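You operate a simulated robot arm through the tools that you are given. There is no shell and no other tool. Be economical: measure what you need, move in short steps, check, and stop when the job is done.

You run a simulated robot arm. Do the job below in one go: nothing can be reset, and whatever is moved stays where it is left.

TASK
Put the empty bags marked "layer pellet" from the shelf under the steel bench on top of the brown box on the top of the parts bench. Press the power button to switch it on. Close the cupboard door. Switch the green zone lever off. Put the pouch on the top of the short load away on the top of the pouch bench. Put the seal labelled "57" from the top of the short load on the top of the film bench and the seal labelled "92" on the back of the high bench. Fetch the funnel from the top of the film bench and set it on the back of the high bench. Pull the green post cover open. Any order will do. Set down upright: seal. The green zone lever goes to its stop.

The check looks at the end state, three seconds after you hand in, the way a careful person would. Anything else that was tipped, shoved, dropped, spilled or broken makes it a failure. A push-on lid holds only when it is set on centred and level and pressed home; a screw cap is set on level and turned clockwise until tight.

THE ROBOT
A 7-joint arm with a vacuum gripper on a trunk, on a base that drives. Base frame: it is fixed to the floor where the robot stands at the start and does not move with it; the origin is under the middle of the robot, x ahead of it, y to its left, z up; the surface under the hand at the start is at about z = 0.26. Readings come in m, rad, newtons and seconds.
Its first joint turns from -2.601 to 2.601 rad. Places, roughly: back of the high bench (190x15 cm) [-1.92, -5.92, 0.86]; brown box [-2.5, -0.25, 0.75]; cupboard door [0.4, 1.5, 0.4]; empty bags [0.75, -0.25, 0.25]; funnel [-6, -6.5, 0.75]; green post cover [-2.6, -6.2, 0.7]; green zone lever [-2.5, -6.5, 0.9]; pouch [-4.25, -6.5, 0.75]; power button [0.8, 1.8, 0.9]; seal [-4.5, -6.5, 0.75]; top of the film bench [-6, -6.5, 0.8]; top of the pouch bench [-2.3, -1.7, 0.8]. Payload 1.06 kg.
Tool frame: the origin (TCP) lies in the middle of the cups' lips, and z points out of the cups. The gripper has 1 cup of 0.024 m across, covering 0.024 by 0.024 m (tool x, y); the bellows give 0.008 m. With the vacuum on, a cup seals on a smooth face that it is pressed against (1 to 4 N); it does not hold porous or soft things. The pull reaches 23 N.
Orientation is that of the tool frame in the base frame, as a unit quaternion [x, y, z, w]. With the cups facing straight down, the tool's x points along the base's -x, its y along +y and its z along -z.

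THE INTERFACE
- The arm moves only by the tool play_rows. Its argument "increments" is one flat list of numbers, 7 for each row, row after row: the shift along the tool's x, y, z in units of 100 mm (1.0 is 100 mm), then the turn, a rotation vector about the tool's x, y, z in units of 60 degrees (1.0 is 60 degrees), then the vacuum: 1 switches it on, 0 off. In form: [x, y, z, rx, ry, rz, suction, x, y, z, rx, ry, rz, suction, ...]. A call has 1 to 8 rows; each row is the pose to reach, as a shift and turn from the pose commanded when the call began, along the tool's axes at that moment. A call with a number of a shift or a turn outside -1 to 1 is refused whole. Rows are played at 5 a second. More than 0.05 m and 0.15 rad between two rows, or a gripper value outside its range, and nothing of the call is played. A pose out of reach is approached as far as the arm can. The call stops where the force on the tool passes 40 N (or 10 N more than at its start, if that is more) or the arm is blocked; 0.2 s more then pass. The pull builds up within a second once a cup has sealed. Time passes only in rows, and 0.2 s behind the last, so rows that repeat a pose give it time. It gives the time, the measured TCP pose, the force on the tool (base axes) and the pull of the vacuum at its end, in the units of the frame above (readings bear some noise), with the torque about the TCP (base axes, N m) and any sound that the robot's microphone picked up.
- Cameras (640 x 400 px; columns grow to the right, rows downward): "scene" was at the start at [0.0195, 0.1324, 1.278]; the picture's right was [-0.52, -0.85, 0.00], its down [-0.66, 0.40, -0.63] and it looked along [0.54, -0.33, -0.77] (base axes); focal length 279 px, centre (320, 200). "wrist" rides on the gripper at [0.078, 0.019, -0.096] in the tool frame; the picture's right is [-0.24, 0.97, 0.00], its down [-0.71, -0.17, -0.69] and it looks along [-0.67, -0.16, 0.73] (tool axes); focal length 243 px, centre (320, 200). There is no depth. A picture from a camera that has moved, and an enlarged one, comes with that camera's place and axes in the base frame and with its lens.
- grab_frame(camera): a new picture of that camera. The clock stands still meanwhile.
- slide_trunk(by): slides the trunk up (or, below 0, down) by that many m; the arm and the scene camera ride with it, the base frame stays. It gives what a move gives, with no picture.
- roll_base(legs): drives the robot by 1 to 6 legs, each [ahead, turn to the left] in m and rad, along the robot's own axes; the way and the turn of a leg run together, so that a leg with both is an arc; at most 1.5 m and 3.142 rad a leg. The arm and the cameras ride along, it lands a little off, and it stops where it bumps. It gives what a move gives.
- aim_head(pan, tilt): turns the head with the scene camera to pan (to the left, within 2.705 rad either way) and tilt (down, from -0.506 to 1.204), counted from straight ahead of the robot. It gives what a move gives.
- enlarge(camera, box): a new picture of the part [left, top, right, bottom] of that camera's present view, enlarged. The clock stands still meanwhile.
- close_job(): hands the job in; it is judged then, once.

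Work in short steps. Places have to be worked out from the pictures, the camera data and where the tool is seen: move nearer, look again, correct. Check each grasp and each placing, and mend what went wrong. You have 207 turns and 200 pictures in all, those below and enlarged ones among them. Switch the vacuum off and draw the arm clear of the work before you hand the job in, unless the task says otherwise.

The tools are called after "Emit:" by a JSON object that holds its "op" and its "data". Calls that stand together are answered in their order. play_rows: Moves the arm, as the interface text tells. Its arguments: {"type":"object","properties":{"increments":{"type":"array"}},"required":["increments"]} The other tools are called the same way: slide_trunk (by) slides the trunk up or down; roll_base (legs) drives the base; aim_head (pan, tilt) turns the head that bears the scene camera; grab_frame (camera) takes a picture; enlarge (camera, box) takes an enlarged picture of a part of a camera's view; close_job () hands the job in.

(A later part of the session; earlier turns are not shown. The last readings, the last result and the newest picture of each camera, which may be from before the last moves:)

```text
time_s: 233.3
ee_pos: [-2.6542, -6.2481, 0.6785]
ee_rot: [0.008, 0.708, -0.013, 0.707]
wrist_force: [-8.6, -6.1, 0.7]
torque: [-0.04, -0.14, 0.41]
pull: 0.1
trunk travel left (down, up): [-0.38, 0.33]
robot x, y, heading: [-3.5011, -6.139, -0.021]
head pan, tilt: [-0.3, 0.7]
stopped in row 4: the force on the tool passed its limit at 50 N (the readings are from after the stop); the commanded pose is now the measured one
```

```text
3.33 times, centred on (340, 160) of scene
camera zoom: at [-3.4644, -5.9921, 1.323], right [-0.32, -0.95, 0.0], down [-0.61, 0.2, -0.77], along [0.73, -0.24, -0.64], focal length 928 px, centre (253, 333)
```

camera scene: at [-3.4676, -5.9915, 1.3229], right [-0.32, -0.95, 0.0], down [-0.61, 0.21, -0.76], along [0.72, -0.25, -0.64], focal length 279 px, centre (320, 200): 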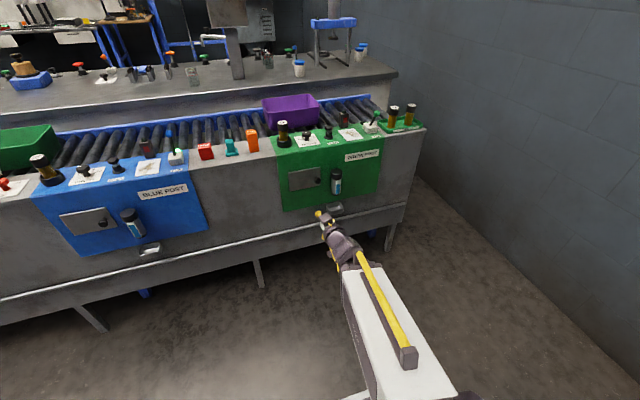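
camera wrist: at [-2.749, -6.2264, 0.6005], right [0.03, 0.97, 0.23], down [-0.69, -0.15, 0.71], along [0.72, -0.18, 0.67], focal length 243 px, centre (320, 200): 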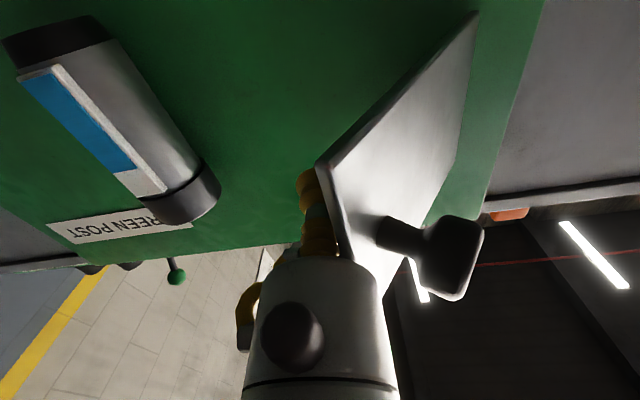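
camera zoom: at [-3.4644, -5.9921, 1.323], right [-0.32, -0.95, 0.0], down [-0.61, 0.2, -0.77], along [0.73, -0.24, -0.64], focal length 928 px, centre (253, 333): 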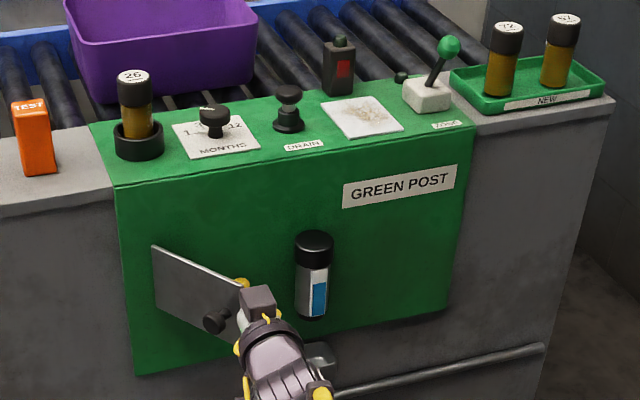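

Opening to ~60°. Keep pushing in slower steps.

Emit:
{"op": "play_rows", "data": {"increments": [0, 0.06, -0.02, 0, 0, 0, 0, 0, 0.12, -0.04, 0, 0, 0, 0, 0, 0.18, -0.06, 0, 0, 0, 0, 0, 0.24, -0.08, 0, 0, 0, 0, 0, 0.3, -0.1, 0, 0, 0, 0, 0, 0.36, -0.12, 0, 0, 0, 0, 0, 0.42, -0.14, 0, 0, 0, 0, 0, 0.48, -0.16, 0, 0, 0, 0]}}

Emit:
{"op": "play_rows", "data": {"increments": [0, 0.06, -0.02, 0, 0, 0, 0, 0, 0.12, -0.04, 0, 0, 0, 0, 0, 0.18, -0.06, 0, 0, 0, 0, 0, 0.24, -0.08, 0, 0, 0, 0, 0, 0.3, -0.1, 0, 0, 0, 0, 0, 0.36, -0.12, 0, 0, 0, 0]}}

Emit:
{"op": "grab_frame", "data": {"camera": "wrist"}}

Emit:
{"op": "enlarge", "data": {"camera": "scene", "box": [280, 100, 400, 220]}}

```text
time_s: 234.0
ee_pos: [-2.6624, -6.2354, 0.6784]
ee_rot: [0.009, 0.708, -0.013, 0.706]
wrist_force: [-7.6, -4.4, 4.2]
torque: [-0.04, -0.02, 0.38]
pull: 0.0
trunk travel left (down, up): [-0.38, 0.33]
robot x, y, heading: [-3.5019, -6.1366, -0.022]
head pan, tilt: [-0.3, 0.7]
stopped in row 3: the force on the tool passed its limit at 43 N (the readings are from after the stop); the commanded pose is now the measured one
```

```text
time_s: 234.8
ee_pos: [-2.6691, -6.2189, 0.6783]
ee_rot: [0.008, 0.709, -0.012, 0.706]
wrist_force: [-7.4, -2.8, 6.1]
torque: [0.03, 0.17, 0.24]
pull: 0.2
trunk travel left (down, up): [-0.38, 0.33]
robot x, y, heading: [-3.504, -6.1369, -0.023]
head pan, tilt: [-0.3, 0.7]
stopped in row 4: the force on the tool passed its limit at 42 N (the readings are from after the stop); the commanded pose is now the measured one
```

```text
102 pictures are left
camera wrist: at [-2.7638, -6.1979, 0.6006], right [0.03, 0.97, 0.23], down [-0.69, -0.15, 0.71], along [0.73, -0.18, 0.66], focal length 243 px, centre (320, 200)
```

wrist: 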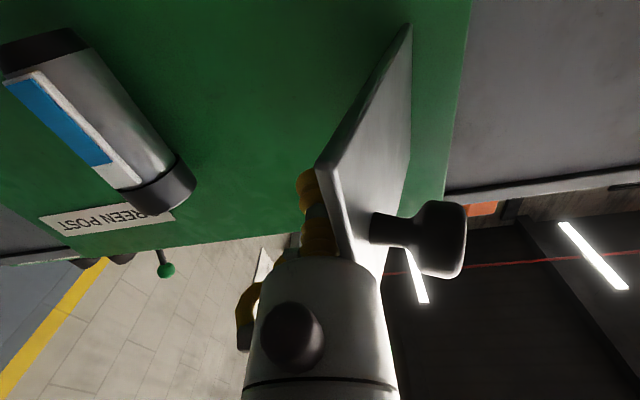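

```text
3.33 times, centred on (340, 160) of scene
camera zoom: at [-3.4648, -5.9921, 1.3231], right [-0.32, -0.95, 0.0], down [-0.61, 0.21, -0.77], along [0.73, -0.24, -0.64], focal length 928 px, centre (253, 333)
```

zoom: 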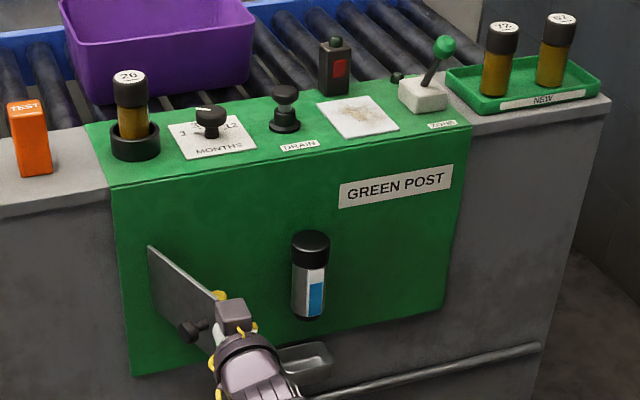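

~70–75°. A few more pushes.

Emit:
{"op": "play_rows", "data": {"increments": [0, 0.06, 0, 0, 0, 0, 0, 0, 0.12, 0, 0, 0, 0, 0, 0, 0.18, 0, 0, 0, 0, 0, 0, 0.24, 0, 0, 0, 0, 0, 0, 0.3, 0, 0, 0, 0, 0, 0, 0.36, 0, 0, 0, 0, 0]}}

Emit:
{"op": "play_rows", "data": {"increments": [0, 0.06, 0, 0, 0, 0, 0, 0, 0.12, 0, 0, 0, 0, 0, 0, 0.18, 0, 0, 0, 0, 0, 0, 0.24, 0, 0, 0, 0, 0, 0, 0.3, 0, 0, 0, 0, 0, 0, 0.36, 0, 0, 0, 0, 0]}}

Emit:
{"op": "play_rows", "data": {"increments": [0, 0.06, 0, 0, 0, 0, 0, 0, 0.12, 0, 0, 0, 0, 0, 0, 0.18, 0, 0, 0, 0, 0, 0, 0.24, 0, 0, 0, 0, 0, 0, 0.3, 0, 0, 0, 0, 0, 0, 0.36, 0, 0, 0, 0, 0]}}

Emit:
{"op": "enlarge", "data": {"camera": "scene", "box": [280, 100, 400, 220]}}

```text
time_s: 235.5
ee_pos: [-2.6709, -6.2087, 0.6777]
ee_rot: [0.005, 0.711, -0.009, 0.703]
wrist_force: [-6.7, -1.8, 3.3]
torque: [0.06, 0.06, 0.29]
pull: 0.0
out of reach, approached as far as the arm can: row 3
trunk travel left (down, up): [-0.38, 0.33]
robot x, y, heading: [-3.5033, -6.1365, -0.027]
head pan, tilt: [-0.3, 0.7]
stopped in row 3: the force on the tool passed its limit at 42 N (the readings are from after the stop); the commanded pose is now the measured one
```

```text
time_s: 236.2
ee_pos: [-2.6729, -6.2018, 0.6786]
ee_rot: [0.001, 0.714, -0.006, 0.7]
wrist_force: [-6.6, -1.2, 0.7]
torque: [-0.04, -0.1, 0.15]
pull: 0.1
out of reach, approached as far as the arm can: row 3
trunk travel left (down, up): [-0.38, 0.33]
robot x, y, heading: [-3.5046, -6.1376, -0.027]
head pan, tilt: [-0.3, 0.7]
stopped in row 3: the force on the tool passed its limit at 43 N (the readings are from after the stop); the commanded pose is now the measured one
```

```text
time_s: 237.1
ee_pos: [-2.6747, -6.192, 0.6763]
ee_rot: [-0.003, 0.718, -0.003, 0.696]
wrist_force: [-5.6, 0.3, -2.7]
torque: [-0.07, -0.2, 0.09]
pull: 0.1
out of reach, approached as far as the arm can: row 3, 4
trunk travel left (down, up): [-0.38, 0.33]
robot x, y, heading: [-3.5046, -6.1338, -0.029]
head pan, tilt: [-0.3, 0.7]
stopped in row 4: the force on the tool passed its limit at 43 N (the readings are from after the stop); the commanded pose is now the measured one
```

```text
3.33 times, centred on (340, 160) of scene
camera zoom: at [-3.4645, -5.9921, 1.323], right [-0.32, -0.95, 0.0], down [-0.61, 0.21, -0.76], along [0.72, -0.25, -0.64], focal length 928 px, centre (253, 333)
```

zoom: 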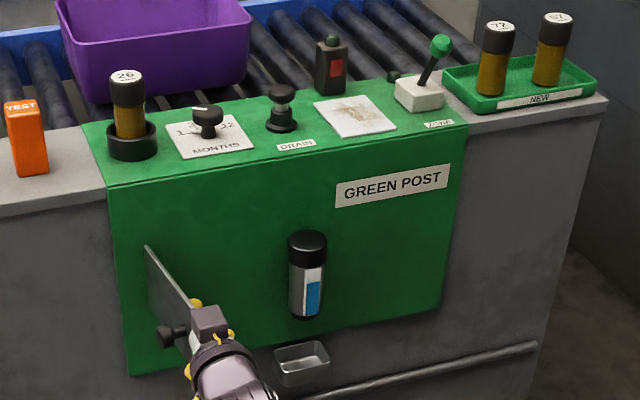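

Nearly 85°. One more nudge by turning the base slightly left.

Emit:
{"op": "roll_base", "data": {"legs": [[0, 0.05]]}}

Emit:
{"op": "enlarge", "data": {"camera": "scene", "box": [280, 100, 400, 220]}}

```text
time_s: 238.0
ee_pos: [-2.6717, -6.1595, 0.6775]
ee_rot: [-0.014, 0.716, 0.013, 0.697]
wrist_force: [-1.4, -5.6, 1.4]
torque: [0.0, -0.01, 0.05]
pull: 0.1
trunk travel left (down, up): [-0.38, 0.33]
robot x, y, heading: [-3.5012, -6.1394, 0.008]
head pan, tilt: [-0.3, 0.7]
stopped in leg 1: the force on the tool passed its limit at 41 N (the readings are from after the stop); the commanded pose is now the measured one
```

```text
3.33 times, centred on (340, 160) of scene
camera zoom: at [-3.4704, -5.9909, 1.3229], right [-0.29, -0.96, 0.0], down [-0.62, 0.18, -0.77], along [0.73, -0.22, -0.64], focal length 928 px, centre (253, 333)
```

zoom: 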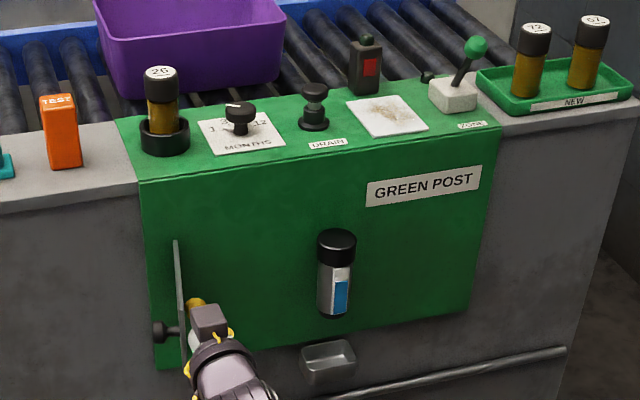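

The cover stands fully open (~95°). I back away gently, then raise the trunk and restore the tool downward.

Emit:
{"op": "roll_base", "data": {"legs": [[0, -0.03], [-0.13, 0]]}}

Emit:
{"op": "slide_trunk", "data": {"by": 0.32}}

Emit:
{"op": "play_rows", "data": {"increments": [0, 0, 0, 0, 0.125, 0, 0, 0, 0, 0, 0, 0.25, 0, 0, 0, 0, 0, 0, 0.375, 0, 0, 0, 0, 0, 0, 0.5, 0, 0, 0, 0, 0, 0, 0.625, 0, 0, 0, 0, 0, 0, 0.75, 0, 0]}}

Emit:
{"op": "play_rows", "data": {"increments": [0, 0, 0, 0, 0.125, 0, 0, 0, 0, 0, 0, 0.25, 0, 0, 0, 0, 0, 0, 0.375, 0, 0, 0, 0, 0, 0, 0.5, 0, 0, 0, 0, 0, 0, 0.625, 0, 0, 0, 0, 0, 0, 0.73, 0, 0]}}

Emit:
{"op": "enlarge", "data": {"camera": "scene", "box": [280, 100, 400, 220]}}

```text
time_s: 239.6
ee_pos: [-2.8045, -6.1872, 0.6779]
ee_rot: [-0.002, 0.717, 0.001, 0.697]
wrist_force: [1.1, -0.2, 0.9]
torque: [0.01, 0.02, -0.02]
pull: 0.2
trunk travel left (down, up): [-0.38, 0.33]
robot x, y, heading: [-3.6359, -6.1351, -0.024]
head pan, tilt: [-0.3, 0.7]
```

```text
time_s: 242.8
ee_pos: [-2.8057, -6.1856, 0.9979]
ee_rot: [-0.002, 0.717, 0.0, 0.697]
wrist_force: [-1.1, 0.3, 0.3]
torque: [0.0, -0.03, -0.03]
pull: 0.1
trunk travel left (down, up): [-0.7, 0.01]
robot x, y, heading: [-3.6368, -6.1364, -0.022]
head pan, tilt: [-0.3, 0.7]
```

```text
time_s: 244.2
ee_pos: [-2.8039, -6.177, 0.9989]
ee_rot: [0.014, 0.928, 0.031, 0.371]
wrist_force: [-0.1, -3.6, -0.7]
torque: [0.16, -0.08, 0.2]
pull: 0.1
out of reach, approached as far as the arm can: row 2, 3
trunk travel left (down, up): [-0.7, 0.01]
robot x, y, heading: [-3.6334, -6.135, -0.028]
head pan, tilt: [-0.3, 0.7]
```

```text
time_s: 245.6
ee_pos: [-2.8045, -6.1855, 0.9973]
ee_rot: [-0.001, 1.0, -0.001, -0.005]
wrist_force: [0.3, 0.4, -0.2]
torque: [0.0, 0.0, 0.01]
pull: 0.1
trunk travel left (down, up): [-0.7, 0.01]
robot x, y, heading: [-3.6368, -6.1347, -0.024]
head pan, tilt: [-0.3, 0.7]
```

```text
3.33 times, centred on (340, 160) of scene
camera zoom: at [-3.5966, -5.989, 1.6428], right [-0.32, -0.95, 0.0], down [-0.61, 0.21, -0.76], along [0.72, -0.24, -0.64], focal length 928 px, centre (253, 333)
```

zoom: 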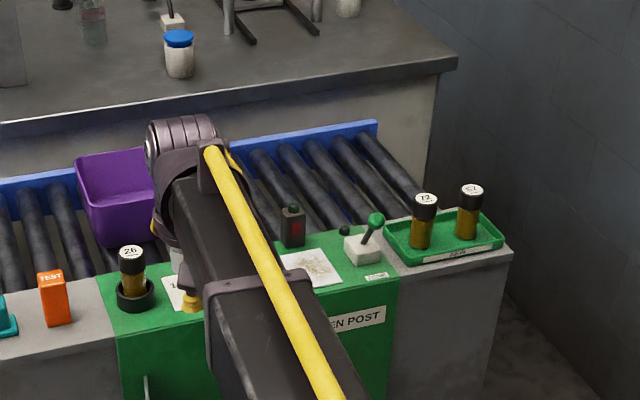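

Cover open. Next the short load. I reverse diagonally to about (−4.3, −5.65) and then turn to face −y.

Emit:
{"op": "roll_base", "data": {"legs": [[0, -0.61], [-0.8, 0]]}}

Emit:
{"op": "aim_head", "data": {"pan": -0.5, "tilt": 0.8}}

Emit:
{"op": "grab_frame", "data": {"camera": "scene"}}

```text
time_s: 251.6
ee_pos: [-3.6455, -6.1738, 0.9981]
ee_rot: [0.301, 0.954, 0.001, -0.004]
wrist_force: [0.9, -0.9, 0.2]
torque: [-0.01, -0.02, -0.01]
pull: 0.1
trunk travel left (down, up): [-0.7, 0.01]
robot x, y, heading: [-4.2963, -5.6523, -0.632]
head pan, tilt: [-0.3, 0.7]
```

```text
time_s: 252.3
ee_pos: [-3.6447, -6.1733, 0.9975]
ee_rot: [0.301, 0.954, 0.001, -0.003]
wrist_force: [-0.5, 0.2, 0.8]
torque: [-0.01, 0.01, 0.02]
pull: 0.0
trunk travel left (down, up): [-0.7, 0.01]
robot x, y, heading: [-4.2957, -5.6583, -0.634]
head pan, tilt: [-0.499, 0.799]
```

```text
97 pictures are left
camera scene: at [-4.1978, -5.5622, 1.6346], right [-0.91, -0.42, 0.0], down [-0.3, 0.65, -0.7], along [0.29, -0.63, -0.72], focal length 279 px, centre (320, 200)
```

scene: 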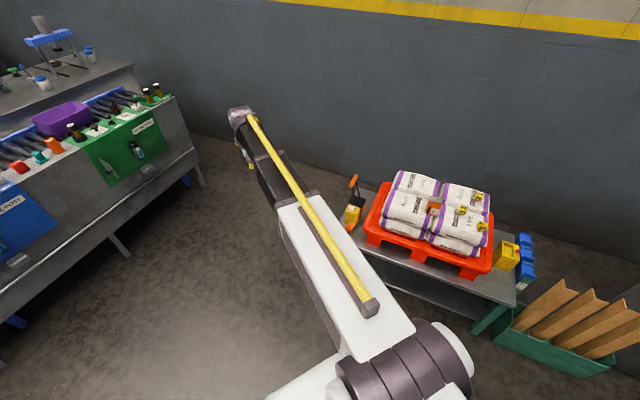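

I turn to face the load (hand at z≈1.0, above everything there).

Emit:
{"op": "roll_base", "data": {"legs": [[0, -0.94]]}}

Emit:
{"op": "aim_head", "data": {"pan": -0.1, "tilt": 0.85}}

Emit:
{"op": "grab_frame", "data": {"camera": "wrist"}}

Emit:
{"op": "grab_frame", "data": {"camera": "scene"}}

```text
time_s: 255.1
ee_pos: [-4.33, -6.4858, 0.9982]
ee_rot: [0.699, 0.715, 0.002, -0.003]
wrist_force: [-0.3, 0.6, 0.7]
torque: [-0.01, 0.02, 0.02]
pull: 0.1
trunk travel left (down, up): [-0.7, 0.01]
robot x, y, heading: [-4.2944, -5.6552, -1.573]
head pan, tilt: [-0.499, 0.799]
```

```text
time_s: 256.0
ee_pos: [-4.3313, -6.4862, 0.9976]
ee_rot: [0.7, 0.714, 0.001, -0.002]
wrist_force: [0.4, 0.1, -0.7]
torque: [-0.01, 0.01, -0.01]
pull: 0.0
trunk travel left (down, up): [-0.7, 0.01]
robot x, y, heading: [-4.2957, -5.6545, -1.578]
head pan, tilt: [-0.099, 0.85]
```

```text
96 pictures are left
camera wrist: at [-4.3133, -6.4088, 1.0944], right [0.98, -0.21, 0.0], down [-0.16, -0.72, 0.68], along [-0.15, -0.66, -0.73], focal length 243 px, centre (320, 200)
```

wrist: 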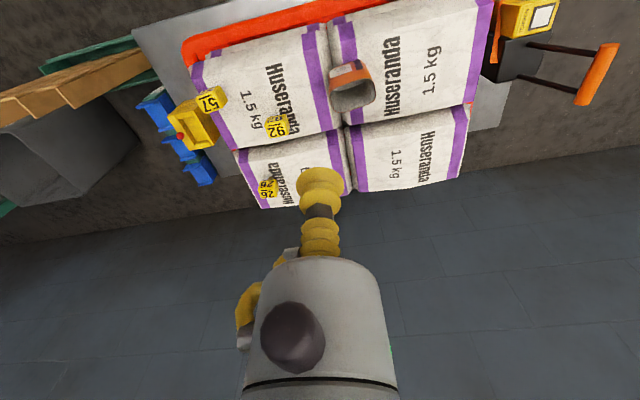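

```text
95 pictures are left
camera scene: at [-4.1348, -5.6862, 1.6306], right [-0.99, 0.11, 0.0], down [0.08, 0.75, -0.66], along [-0.07, -0.66, -0.75], focal length 279 px, centre (320, 200)
```

scene: 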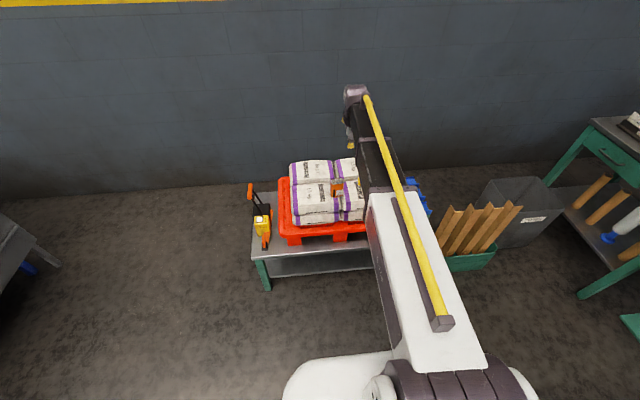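

Emit:
{"op": "enlarge", "data": {"camera": "wrist", "box": [180, 20, 400, 220]}}

```text
2.00 times, centred on (290, 120) of wrist
camera zoom: at [-4.3133, -6.4088, 1.0944], right [0.98, -0.21, 0.0], down [-0.16, -0.72, 0.68], along [-0.15, -0.66, -0.73], focal length 485 px, centre (380, 360)
```

zoom: 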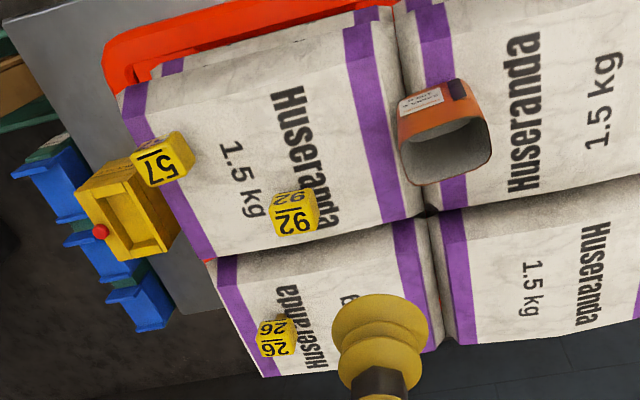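

The labels 92 / 26 can be confused when turned, so I enlarge each more, and the pouch.

Emit:
{"op": "enlarge", "data": {"camera": "wrist", "box": [180, 75, 300, 205]}}

Emit:
{"op": "enlarge", "data": {"camera": "wrist", "box": [310, 40, 400, 130]}}

Emit:
{"op": "enlarge", "data": {"camera": "scene", "box": [280, 150, 380, 250]}}

```text
3.08 times, centred on (240, 140) of wrist
camera zoom: at [-4.3133, -6.4088, 1.0944], right [0.98, -0.21, 0.0], down [-0.16, -0.72, 0.68], along [-0.15, -0.66, -0.73], focal length 746 px, centre (566, 385)
```

zoom: 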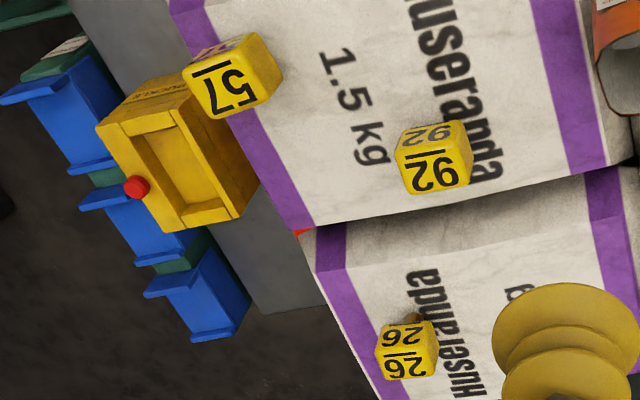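

```text
4.44 times, centred on (355, 85) of wrist
camera zoom: at [-4.3133, -6.4088, 1.0944], right [0.98, -0.21, 0.0], down [-0.16, -0.72, 0.68], along [-0.15, -0.66, -0.73], focal length 1078 px, centre (164, 711)
```

zoom: 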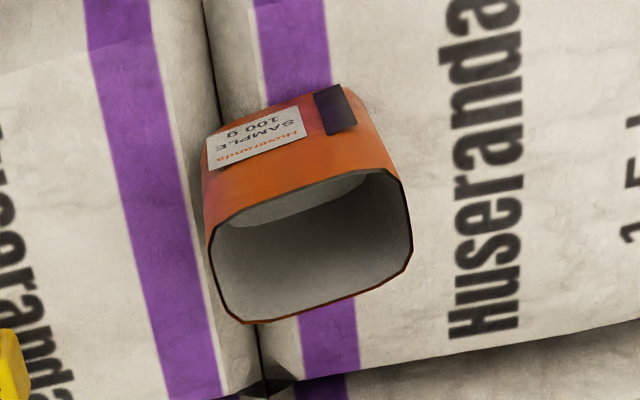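

```text
4.00 times, centred on (330, 200) of scene
camera zoom: at [-4.1348, -5.6862, 1.6306], right [-0.99, 0.11, 0.0], down [0.08, 0.75, -0.66], along [-0.07, -0.66, -0.75], focal length 1114 px, centre (280, 200)
```

zoom: 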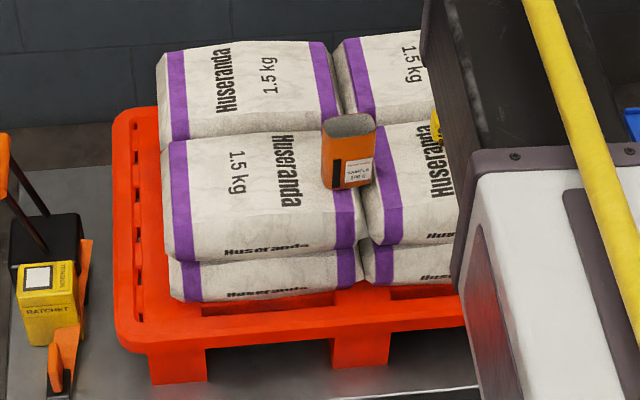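

I need an upright look at the tags: move the hand left (toward +x) out of the scene camera's line.

Emit:
{"op": "play_rows", "data": {"increments": [0, 0.45, 0, 0, 0, 0, 0, 0, 0.9, 0, 0, 0, 0, 0, 0, 1, 0, 0, 0, 0, 0]}}

Emit:
{"op": "play_rows", "data": {"increments": [0, 0.45, 0, 0, 0, 0, 0, 0, 0.9, 0, 0, 0, 0, 0, 0, 1, 0, 0, 0, 0, 0]}}

Emit:
{"op": "play_rows", "data": {"increments": [0.3, 0.45, 0, 0, 0, 0, 0, 0.5, 0.9, 0, 0, 0, 0, 0, 0.5, 1, 0, 0, 0, 0, 0]}}

Emit:
{"op": "grab_frame", "data": {"camera": "scene"}}

```text
time_s: 256.8
ee_pos: [-4.232, -6.484, 0.9993]
ee_rot: [0.7, 0.714, 0.002, -0.003]
wrist_force: [0.0, 0.0, -0.1]
torque: [-0.01, -0.02, 0.01]
pull: 0.1
trunk travel left (down, up): [-0.7, 0.01]
robot x, y, heading: [-4.2928, -5.6525, -1.573]
head pan, tilt: [-0.099, 0.85]
```

```text
time_s: 257.6
ee_pos: [-4.1316, -6.4821, 0.9984]
ee_rot: [0.7, 0.714, 0.002, -0.003]
wrist_force: [-0.3, 0.1, -0.6]
torque: [-0.01, -0.03, 0.02]
pull: 0.1
trunk travel left (down, up): [-0.7, 0.01]
robot x, y, heading: [-4.2985, -5.6538, -1.573]
head pan, tilt: [-0.099, 0.85]
```

```text
refused: row 1 steps farther than a row can; nothing moved
```

```text
90 pictures are left
camera scene: at [-4.1346, -5.6862, 1.6306], right [-0.99, 0.1, 0.0], down [0.08, 0.75, -0.66], along [-0.07, -0.66, -0.75], focal length 279 px, centre (320, 200)
```

scene: 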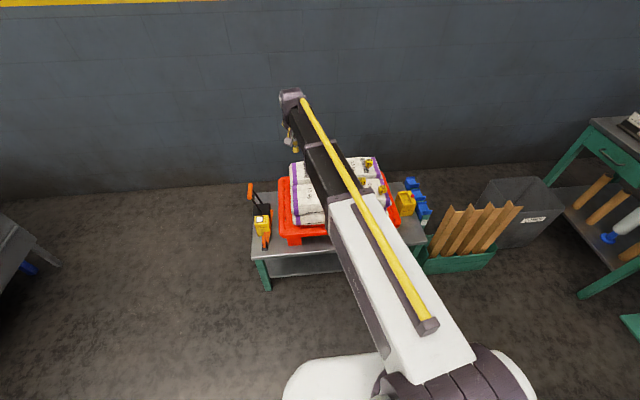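

Seals visible now on the right; enlarge.

Emit:
{"op": "enlarge", "data": {"camera": "scene", "box": [345, 150, 405, 210]}}

Emit:
{"op": "enlarge", "data": {"camera": "wrist", "box": [0, 40, 200, 240]}}

```text
6.67 times, centred on (375, 180) of scene
camera zoom: at [-4.1346, -5.6862, 1.6306], right [-0.99, 0.1, 0.0], down [0.08, 0.75, -0.66], along [-0.07, -0.66, -0.75], focal length 1857 px, centre (-47, 333)
```

zoom: 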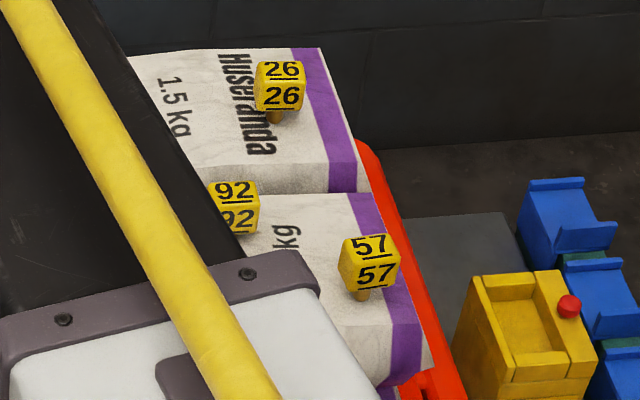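

```text
2.00 times, centred on (100, 140) of wrist
camera zoom: at [-4.1135, -6.4046, 1.0954], right [0.98, -0.22, 0.0], down [-0.16, -0.72, 0.68], along [-0.15, -0.66, -0.73], focal length 485 px, centre (760, 320)
```

zoom: 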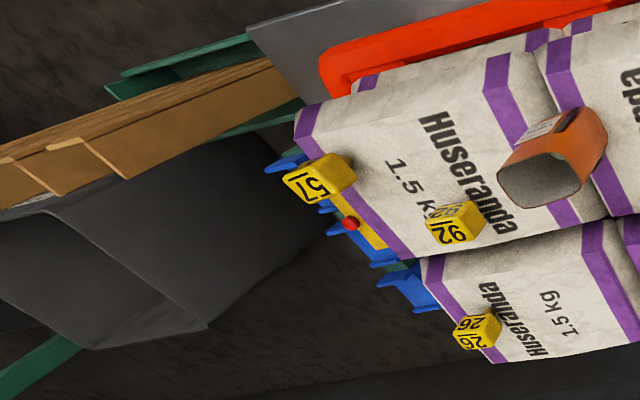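

Clear: the tags read 26 (back), 92 (middle), 57 (front right). Tops: 57 at (−4.497, −6.503, 0.748), 92 at (−4.419, −6.566, 0.742). I move over the 57.

Emit:
{"op": "play_rows", "data": {"increments": [0, -0.45, 0, 0, 0, 0, 0, 0, -0.9, 0, 0, 0, 0, 0, 0, -1, 0, 0, 0, 0, 0]}}

Emit:
{"op": "play_rows", "data": {"increments": [0, -0.45, 0, 0, 0, 0, 0, 0, -0.9, 0, 0, 0, 0, 0, 0, -1, 0, 0, 0, 0, 0]}}

Emit:
{"op": "play_rows", "data": {"increments": [0, -0.45, 0, 0, 0, 0, 0, 0, -0.9, 0, 0, 0, 0, 0, 0, -1, 0, 0, 0, 0, 0]}}

Emit:
{"op": "play_rows", "data": {"increments": [-0.1, -0.35, 0, 0, 0, 0, 0, -0.12, -0.66, 0.2, 0, 0, 0, 0, -0.12, -0.66, 0.6, 0, 0, 0, 0, -0.12, -0.66, 1, 0, 0, 0, 0, -0.12, -0.66, 1, 0, 0, 0, 0]}}

Emit:
{"op": "grab_frame", "data": {"camera": "wrist"}}

```text
time_s: 258.4
ee_pos: [-4.231, -6.4836, 0.9963]
ee_rot: [0.7, 0.714, 0.002, -0.003]
wrist_force: [-0.1, -0.4, 0.2]
torque: [-0.05, 0.02, -0.03]
pull: 0.0
trunk travel left (down, up): [-0.7, 0.01]
robot x, y, heading: [-4.2965, -5.6583, -1.575]
head pan, tilt: [-0.099, 0.85]
```

```text
time_s: 259.2
ee_pos: [-4.3319, -6.4849, 0.9976]
ee_rot: [0.699, 0.715, 0.002, -0.003]
wrist_force: [-0.4, -0.3, -0.6]
torque: [-0.03, 0.0, 0.0]
pull: 0.1
trunk travel left (down, up): [-0.7, 0.01]
robot x, y, heading: [-4.295, -5.6593, -1.579]
head pan, tilt: [-0.099, 0.85]
```

```text
time_s: 260.0
ee_pos: [-4.4318, -6.4879, 0.9965]
ee_rot: [0.7, 0.714, 0.002, -0.003]
wrist_force: [-0.8, 0.3, -0.7]
torque: [-0.01, 0.0, 0.01]
pull: 0.1
trunk travel left (down, up): [-0.7, 0.01]
robot x, y, heading: [-4.2944, -5.6546, -1.572]
head pan, tilt: [-0.099, 0.85]
```

```text
time_s: 261.2
ee_pos: [-4.4981, -6.4996, 0.8973]
ee_rot: [0.7, 0.714, 0.002, -0.003]
wrist_force: [-0.1, 0.0, -0.5]
torque: [0.01, -0.01, 0.02]
pull: 0.0
trunk travel left (down, up): [-0.7, 0.01]
robot x, y, heading: [-4.2955, -5.654, -1.576]
head pan, tilt: [-0.099, 0.85]
```

```text
87 pictures are left
camera wrist: at [-4.4805, -6.4219, 0.9929], right [0.98, -0.21, 0.0], down [-0.16, -0.72, 0.68], along [-0.15, -0.66, -0.73], focal length 243 px, centre (320, 200)
```

wrist: 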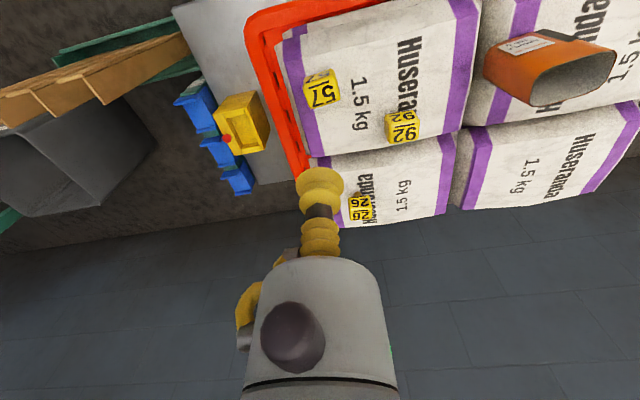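

The 57's top works out at (−4.496, −6.508). Adjust 8 mm and lower to just above.

Emit:
{"op": "play_rows", "data": {"increments": [-0.08, 0, 0.35, 0, 0, 0, 0, -0.08, 0, 0.75, 0, 0, 0, 0, -0.08, 0, 1, 0, 0, 0, 0, -0.08, 0, 1, 0, 0, 0, 0]}}

Emit:
{"op": "play_rows", "data": {"increments": [0, 0, 0.15, 0, 0, 0, 0, 0, 0, 0.25, 0, 0, 0, 0, 0, 0, 0.25, 0, 0, 0, 0]}}

Emit:
{"op": "enlarge", "data": {"camera": "wrist", "box": [220, 60, 420, 260]}}

```text
time_s: 262.2
ee_pos: [-4.4981, -6.508, 0.7978]
ee_rot: [0.699, 0.715, 0.002, -0.004]
wrist_force: [-0.7, -1.1, -0.6]
torque: [0.0, -0.01, -0.01]
pull: 0.0
trunk travel left (down, up): [-0.7, 0.01]
robot x, y, heading: [-4.2948, -5.6565, -1.58]
head pan, tilt: [-0.099, 0.85]
```

```text
time_s: 263.0
ee_pos: [-4.4981, -6.5093, 0.7738]
ee_rot: [0.7, 0.715, 0.001, -0.003]
wrist_force: [-0.4, 1.1, 0.0]
torque: [0.0, -0.03, 0.0]
pull: 0.0
trunk travel left (down, up): [-0.7, 0.01]
robot x, y, heading: [-4.2934, -5.6566, -1.576]
head pan, tilt: [-0.099, 0.85]
```

```text
2.00 times, centred on (320, 160) of wrist
camera zoom: at [-4.4801, -6.4319, 0.8699], right [0.98, -0.21, 0.0], down [-0.16, -0.72, 0.68], along [-0.15, -0.66, -0.73], focal length 485 px, centre (320, 280)
```

zoom: 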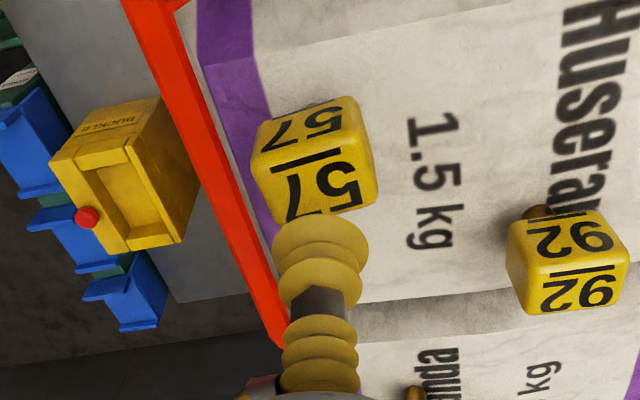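

Centre is 5 mm nearer; adjust and press down gently with vacuum.

Emit:
{"op": "play_rows", "data": {"increments": [0.05, 0.02, 0.1, 0, 0, 0, 1, 0.05, 0.02, 0.18, 0, 0, 0, 1, 0.05, 0.02, 0.22, 0, 0, 0, 1, 0.05, 0.02, 0.22, 0, 0, 0, 1]}}

```text
time_s: 264.0
ee_pos: [-4.4941, -6.5039, 0.7506]
ee_rot: [0.7, 0.714, 0.001, -0.003]
wrist_force: [0.2, -0.4, 0.2]
torque: [-0.02, 0.01, 0.01]
pull: 22.9
trunk travel left (down, up): [-0.7, 0.01]
robot x, y, heading: [-4.2969, -5.6533, -1.576]
head pan, tilt: [-0.099, 0.85]
```

Sealed at once. Lift it 0.1 m and check.

Emit:
{"op": "play_rows", "data": {"increments": [0, 0, -0.2, 0, 0, 0, 1, 0, 0, -0.5, 0, 0, 0, 1, 0, 0, -0.9, 0, 0, 0, 1, 0, 0, -1, 0, 0, 0, 1]}}

Emit:
{"op": "play_rows", "data": {"increments": [0, 0, -0.4, 0, 0, 0, 1, 0, 0, -0.8, 0, 0, 0, 1, 0, 0, -1, 0, 0, 0, 1, 0, 0, -1, 0, 0, 0, 1]}}

Emit:
{"op": "enlarge", "data": {"camera": "wrist", "box": [220, 60, 460, 260]}}

Emit:
{"op": "aim_head", "data": {"pan": -1.0, "tilt": 0.5}}

Emit:
{"op": "grab_frame", "data": {"camera": "scene"}}

```text
time_s: 265.0
ee_pos: [-4.4935, -6.5046, 0.852]
ee_rot: [0.7, 0.714, 0.003, -0.002]
wrist_force: [-0.4, -0.6, 0.2]
torque: [-0.01, 0.01, 0.02]
pull: 22.9
trunk travel left (down, up): [-0.7, 0.01]
robot x, y, heading: [-4.2961, -5.6561, -1.578]
head pan, tilt: [-0.099, 0.85]
```

```text
time_s: 266.0
ee_pos: [-4.4931, -6.503, 0.9528]
ee_rot: [0.699, 0.715, 0.002, -0.003]
wrist_force: [-0.1, -0.1, -0.9]
torque: [0.01, -0.01, 0.01]
pull: 23.1
trunk travel left (down, up): [-0.7, 0.01]
robot x, y, heading: [-4.2951, -5.651, -1.574]
head pan, tilt: [-0.099, 0.85]
```

```text
2.00 times, centred on (340, 160) of wrist
camera zoom: at [-4.4764, -6.4262, 1.0493], right [0.98, -0.21, 0.0], down [-0.16, -0.72, 0.68], along [-0.15, -0.66, -0.73], focal length 485 px, centre (280, 280)
```

zoom: 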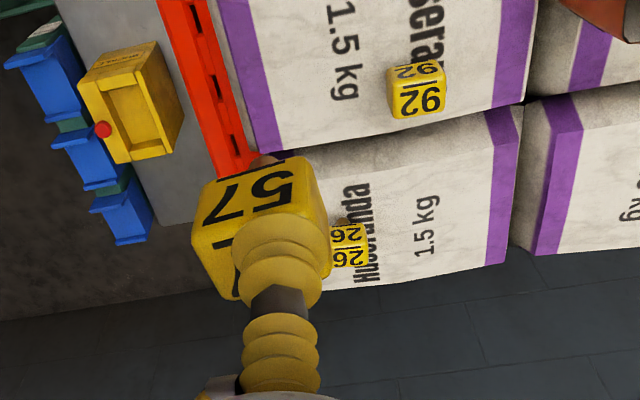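

```text
time_s: 267.2
ee_pos: [-4.4938, -6.5032, 0.9523]
ee_rot: [0.699, 0.715, 0.003, -0.004]
wrist_force: [0.4, 0.2, -0.1]
torque: [0.03, -0.04, 0.05]
pull: 22.2
trunk travel left (down, up): [-0.7, 0.01]
robot x, y, heading: [-4.296, -5.6509, -1.576]
head pan, tilt: [-1.0, 0.499]
```

```text
84 pictures are left
camera scene: at [-4.2033, -5.6573, 1.6605], right [-0.54, 0.84, 0.0], down [0.4, 0.26, -0.88], along [-0.74, -0.47, -0.48], focal length 279 px, centre (320, 200)
```

scene: 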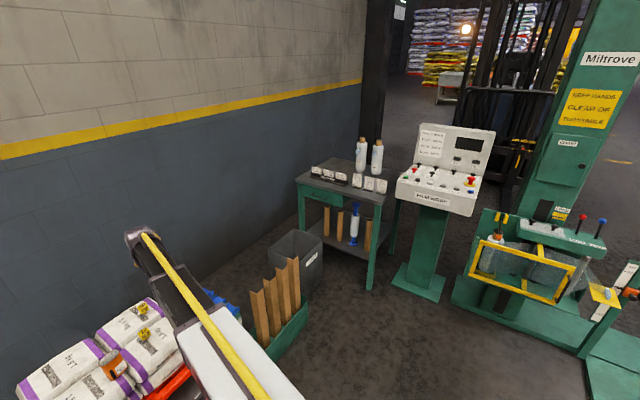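

Seal 57 held. Zoom on the film bench to find free space, and the funnel.

Emit:
{"op": "enlarge", "data": {"camera": "scene", "box": [280, 130, 410, 250]}}

```text
3.33 times, centred on (345, 190) of scene
camera zoom: at [-4.2033, -5.6573, 1.6605], right [-0.54, 0.84, 0.0], down [0.4, 0.26, -0.88], along [-0.74, -0.47, -0.48], focal length 928 px, centre (237, 233)
```

zoom: 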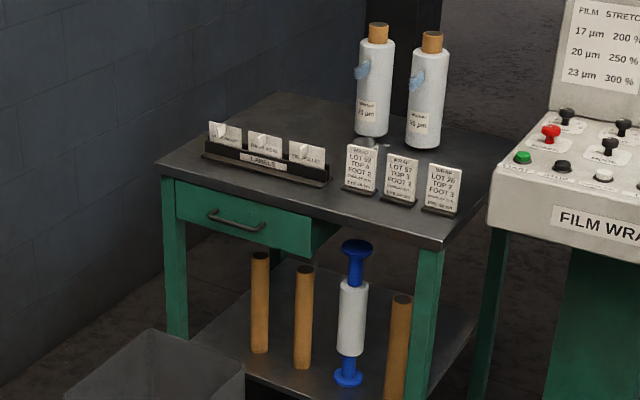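

Bench top spans x −5.70..−6.27, y −6.15..−6.82; something grey (likely the funnel) is behind the cards; free space around (−5.97, −6.6). I bring the hand to the middle, retracted, and approach part-way.

Emit:
{"op": "play_rows", "data": {"increments": [0.2, 0.4, -0.1, 0, 0, 0, 1, 0.4, 0.8, -0.2, 0, 0, 0, 1, 0.6, 1, -0.4, 0, 0, 0, 1, 0.9, 1, -0.6, 0, 0, 0, 1]}}

Emit:
{"op": "play_rows", "data": {"increments": [0.1, 0.4, 0, 0, 0, 0, 1, 0.1, 0.8, 0, 0, 0, 0, 1, 0.1, 1, 0, 0, 0, 0, 1]}}

Emit:
{"op": "roll_base", "data": {"legs": [[0, -1.155], [0.65, 0]]}}

Emit:
{"op": "aim_head", "data": {"pan": 0.1, "tilt": 0.6}}

Emit:
{"op": "grab_frame", "data": {"camera": "scene"}}

```text
time_s: 268.2
ee_pos: [-4.3939, -6.4114, 1.0127]
ee_rot: [0.701, 0.714, 0.002, -0.003]
wrist_force: [-0.6, -1.1, -0.3]
torque: [-0.01, 0.01, -0.01]
pull: 23.0
trunk travel left (down, up): [-0.7, 0.01]
robot x, y, heading: [-4.2975, -5.6578, -1.578]
head pan, tilt: [-1.0, 0.499]
```

```text
time_s: 269.0
ee_pos: [-4.2945, -6.3999, 1.0117]
ee_rot: [0.699, 0.715, 0.002, -0.002]
wrist_force: [0.1, -0.1, -0.6]
torque: [0.02, 0.01, 0.0]
pull: 22.3
trunk travel left (down, up): [-0.7, 0.01]
robot x, y, heading: [-4.2971, -5.6508, -1.577]
head pan, tilt: [-1.0, 0.499]
```

```text
time_s: 275.6
ee_pos: [-5.5779, -6.2303, 1.0113]
ee_rot: [0.975, 0.222, 0.003, -0.001]
wrist_force: [0.2, -0.3, -1.3]
torque: [-0.03, -0.03, 0.0]
pull: 23.1
trunk travel left (down, up): [-0.7, 0.01]
robot x, y, heading: [-4.8958, -5.9221, -2.72]
head pan, tilt: [-1.0, 0.499]
```

```text
time_s: 276.9
ee_pos: [-5.5768, -6.2302, 1.0119]
ee_rot: [0.975, 0.222, 0.003, -0.001]
wrist_force: [0.6, 0.0, -0.8]
torque: [0.01, -0.04, -0.02]
pull: 22.5
trunk travel left (down, up): [-0.7, 0.01]
robot x, y, heading: [-4.9011, -5.9187, -2.719]
head pan, tilt: [0.099, 0.6]
```

```text
82 pictures are left
camera scene: at [-4.8656, -6.0983, 1.6515], right [-0.5, 0.87, 0.0], down [0.49, 0.28, -0.83], along [-0.72, -0.41, -0.56], focal length 279 px, centre (320, 200)
```

scene: 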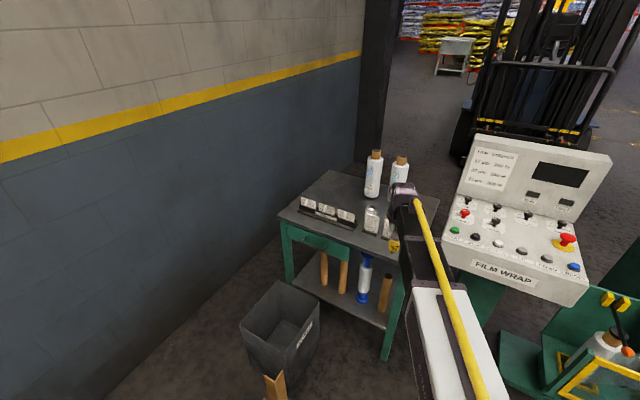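

Emit:
{"op": "enlarge", "data": {"camera": "scene", "box": [270, 140, 420, 270]}}

Emit:
{"op": "grab_frame", "data": {"camera": "wrist"}}

```text
3.08 times, centred on (345, 205) of scene
camera zoom: at [-4.8656, -6.0983, 1.6515], right [-0.5, 0.87, 0.0], down [0.49, 0.28, -0.83], along [-0.72, -0.41, -0.56], focal length 857 px, centre (243, 185)
```

zoom: 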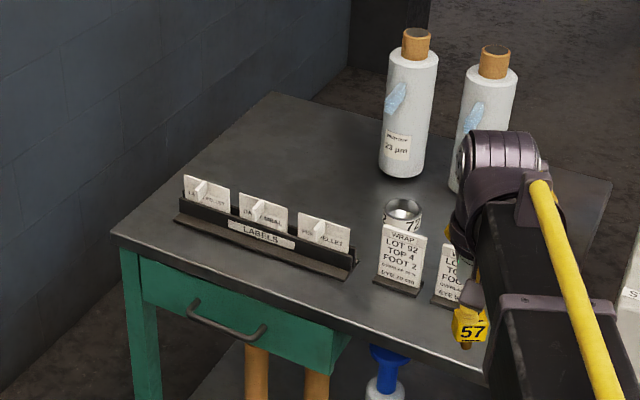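

```text
80 pictures are left
camera wrist: at [-5.4987, -6.2148, 1.108], right [0.21, -0.98, 0.0], down [-0.72, -0.16, 0.68], along [-0.67, -0.14, -0.73], focal length 243 px, centre (320, 200)
```

wrist: 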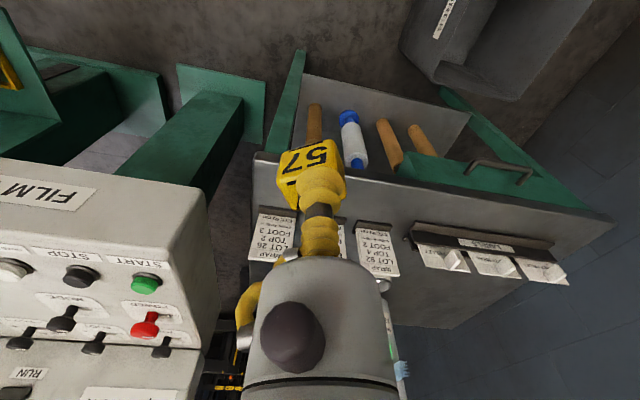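

Target for 57: (−5.96, −6.56) behind the label rack; a numbered steel ring/funnel stands near (−5.99, −6.43). I raise 5 cm, move the hand left, and advance 0.33 m.

Emit:
{"op": "play_rows", "data": {"increments": [0, 0.3, -0.3, 0, 0, 0, 1, 0, 0.6, -0.6, 0, 0, 0, 1, 0, 1, -0.6, 0, 0, 0, 1, 0, 1, -0.6, 0, 0, 0, 1]}}

Emit:
{"op": "roll_base", "data": {"legs": [[0.32, 0]]}}

Emit:
{"op": "grab_frame", "data": {"camera": "wrist"}}

Emit:
{"op": "grab_frame", "data": {"camera": "scene"}}

```text
time_s: 277.9
ee_pos: [-5.5327, -6.3226, 1.0709]
ee_rot: [0.975, 0.222, 0.003, -0.002]
wrist_force: [-0.5, 0.1, -0.1]
torque: [0.0, 0.02, 0.03]
pull: 23.4
trunk travel left (down, up): [-0.7, 0.01]
robot x, y, heading: [-4.898, -5.9215, -2.718]
head pan, tilt: [0.099, 0.6]
```

```text
time_s: 280.0
ee_pos: [-5.8258, -6.4587, 1.0711]
ee_rot: [0.974, 0.225, 0.003, -0.002]
wrist_force: [-0.2, -0.2, 0.0]
torque: [-0.03, -0.01, 0.02]
pull: 23.0
trunk travel left (down, up): [-0.7, 0.01]
robot x, y, heading: [-5.1918, -6.0531, -2.71]
head pan, tilt: [0.099, 0.6]
```

```text
79 pictures are left
camera wrist: at [-5.7465, -6.4421, 1.1671], right [0.22, -0.98, 0.0], down [-0.71, -0.16, 0.68], along [-0.67, -0.14, -0.73], focal length 243 px, centre (320, 200)
```

wrist: 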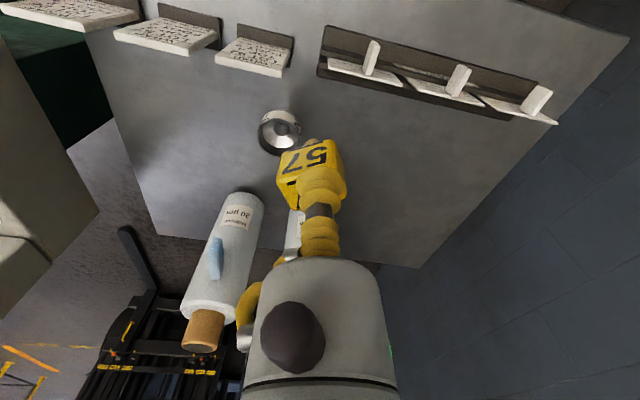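

```text
78 pictures are left
camera scene: at [-5.1581, -6.2314, 1.6515], right [-0.5, 0.86, 0.0], down [0.49, 0.28, -0.82], along [-0.71, -0.42, -0.57], focal length 279 px, centre (320, 200)
```

scene: 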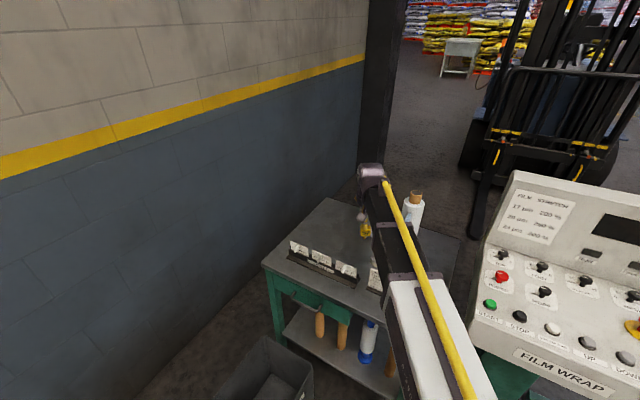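

The steel funnel is at ≈(−5.93, −6.42). I put 57 at (−5.95, −6.57): move over, and lower.

Emit:
{"op": "play_rows", "data": {"increments": [-0.4, 0.1, 0, 0, 0, 0, 1, -0.8, 0.2, 0, 0, 0, 0, 1, -1, 0.3, 0, 0, 0, 0, 1]}}

Emit:
{"op": "play_rows", "data": {"increments": [-0.3, 0.1, 0.2, 0, 0, 0, 1, -0.6, 0.15, 0.4, 0, 0, 0, 1, -0.6, 0.15, 0.8, 0, 0, 0, 1, -0.6, 0.15, 1, 0, 0, 0, 1, -0.6, 0.15, 1, 0, 0, 0, 1]}}

Emit:
{"op": "play_rows", "data": {"increments": [0, 0, 0.3, 0, 0, 0, 1, 0, 0, 0.5, 0, 0, 0, 1, 0, 0, 0.5, 0, 0, 0, 1]}}

Emit:
{"op": "grab_frame", "data": {"camera": "wrist"}}

Emit:
{"op": "enlarge", "data": {"camera": "scene", "box": [270, 180, 430, 300]}}

```text
time_s: 280.8
ee_pos: [-5.8992, -6.5293, 1.069]
ee_rot: [0.974, 0.225, 0.004, -0.002]
wrist_force: [0.5, 0.0, -0.9]
torque: [-0.01, 0.04, -0.02]
pull: 22.8
trunk travel left (down, up): [-0.7, 0.01]
robot x, y, heading: [-5.1966, -6.0545, -2.717]
head pan, tilt: [0.099, 0.6]
```

```text
time_s: 282.0
ee_pos: [-5.9478, -6.5688, 0.9693]
ee_rot: [0.974, 0.225, 0.002, -0.001]
wrist_force: [0.3, -0.4, -0.5]
torque: [-0.02, 0.0, 0.02]
pull: 23.0
trunk travel left (down, up): [-0.7, 0.01]
robot x, y, heading: [-5.1893, -6.0512, -2.71]
head pan, tilt: [0.099, 0.6]
```

```text
time_s: 282.8
ee_pos: [-5.9472, -6.5696, 0.92]
ee_rot: [0.974, 0.225, 0.003, -0.001]
wrist_force: [0.5, 0.8, -0.1]
torque: [0.0, -0.04, 0.02]
pull: 22.5
trunk travel left (down, up): [-0.7, 0.01]
robot x, y, heading: [-5.1917, -6.052, -2.713]
head pan, tilt: [0.099, 0.6]
```

```text
77 pictures are left
camera wrist: at [-5.8689, -6.5526, 1.0157], right [0.22, -0.98, 0.0], down [-0.71, -0.16, 0.68], along [-0.67, -0.14, -0.73], focal length 243 px, centre (320, 200)
```

wrist: 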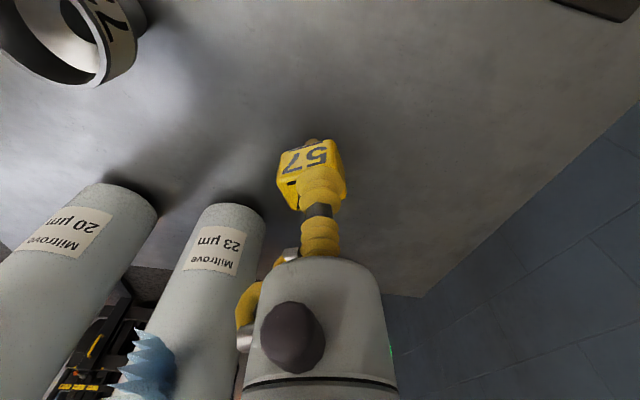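

```text
3.33 times, centred on (350, 240) of scene
camera zoom: at [-5.1579, -6.2313, 1.6515], right [-0.5, 0.86, 0.0], down [0.49, 0.28, -0.83], along [-0.71, -0.42, -0.56], focal length 928 px, centre (220, 67)
```

zoom: 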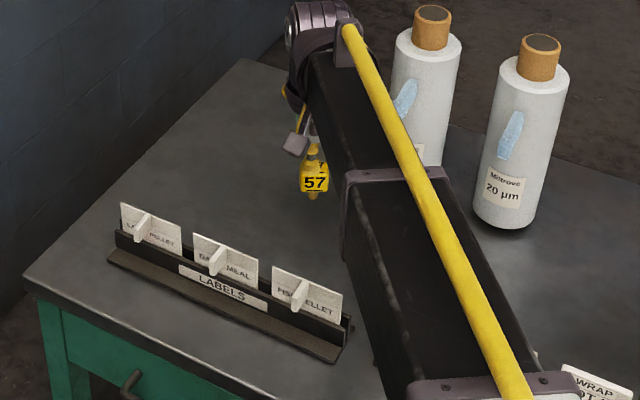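

Good spot, rolls are 0.18 m away. Lower on with small steps.

Emit:
{"op": "play_rows", "data": {"increments": [0, 0, 0.15, 0, 0, 0, 1, 0, 0, 0.3, 0, 0, 0, 1, 0, 0, 0.4, 0, 0, 0, 1, 0, 0, 0.4, 0, 0, 0, 1]}}

Emit:
{"op": "enlarge", "data": {"camera": "wrist", "box": [240, 80, 400, 240]}}

```text
time_s: 283.8
ee_pos: [-5.9476, -6.5683, 0.8793]
ee_rot: [0.974, 0.226, 0.004, -0.001]
wrist_force: [0.4, 0.0, -0.4]
torque: [-0.01, -0.02, -0.02]
pull: 22.5
trunk travel left (down, up): [-0.7, 0.01]
robot x, y, heading: [-5.1937, -6.0525, -2.71]
head pan, tilt: [0.099, 0.6]
```

```text
2.50 times, centred on (320, 160) of wrist
camera zoom: at [-5.87, -6.5529, 0.9756], right [0.22, -0.98, 0.0], down [-0.71, -0.16, 0.68], along [-0.67, -0.14, -0.73], focal length 606 px, centre (320, 300)
```

zoom: 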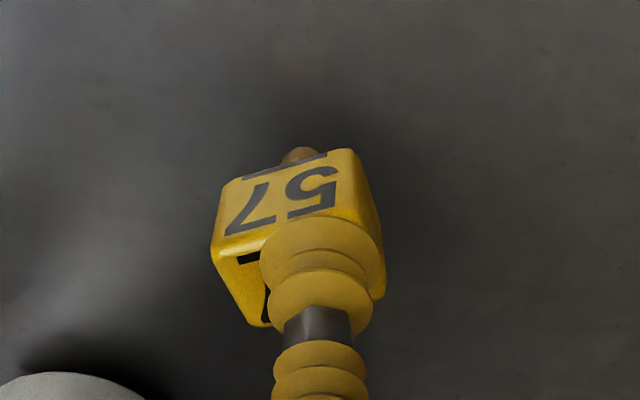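

Emit:
{"op": "play_rows", "data": {"increments": [0, 0, 0.05, 0, 0, 0, 1, 0, 0, 0.1, 0, 0, 0, 1, 0, 0, 0.12, 0, 0, 0, 1]}}

Emit:
{"op": "play_rows", "data": {"increments": [0, 0, 0.05, 0, 0, 0, 1, 0, 0, 0.08, 0, 0, 0, 1, 0, 0, 0.08, 0, 0, 0, 1]}}

```text
time_s: 284.6
ee_pos: [-5.9477, -6.5682, 0.8673]
ee_rot: [0.974, 0.226, 0.004, -0.001]
wrist_force: [-0.3, -0.2, 0.2]
torque: [0.01, -0.04, 0.01]
pull: 22.8
trunk travel left (down, up): [-0.7, 0.01]
robot x, y, heading: [-5.1936, -6.0502, -2.706]
head pan, tilt: [0.099, 0.6]
```

```text
time_s: 285.4
ee_pos: [-5.9481, -6.5683, 0.861]
ee_rot: [0.974, 0.226, 0.003, -0.002]
wrist_force: [-0.1, 0.8, 0.4]
torque: [0.0, 0.0, -0.04]
pull: 22.9
trunk travel left (down, up): [-0.7, 0.01]
robot x, y, heading: [-5.1937, -6.0545, -2.719]
head pan, tilt: [0.099, 0.6]
```

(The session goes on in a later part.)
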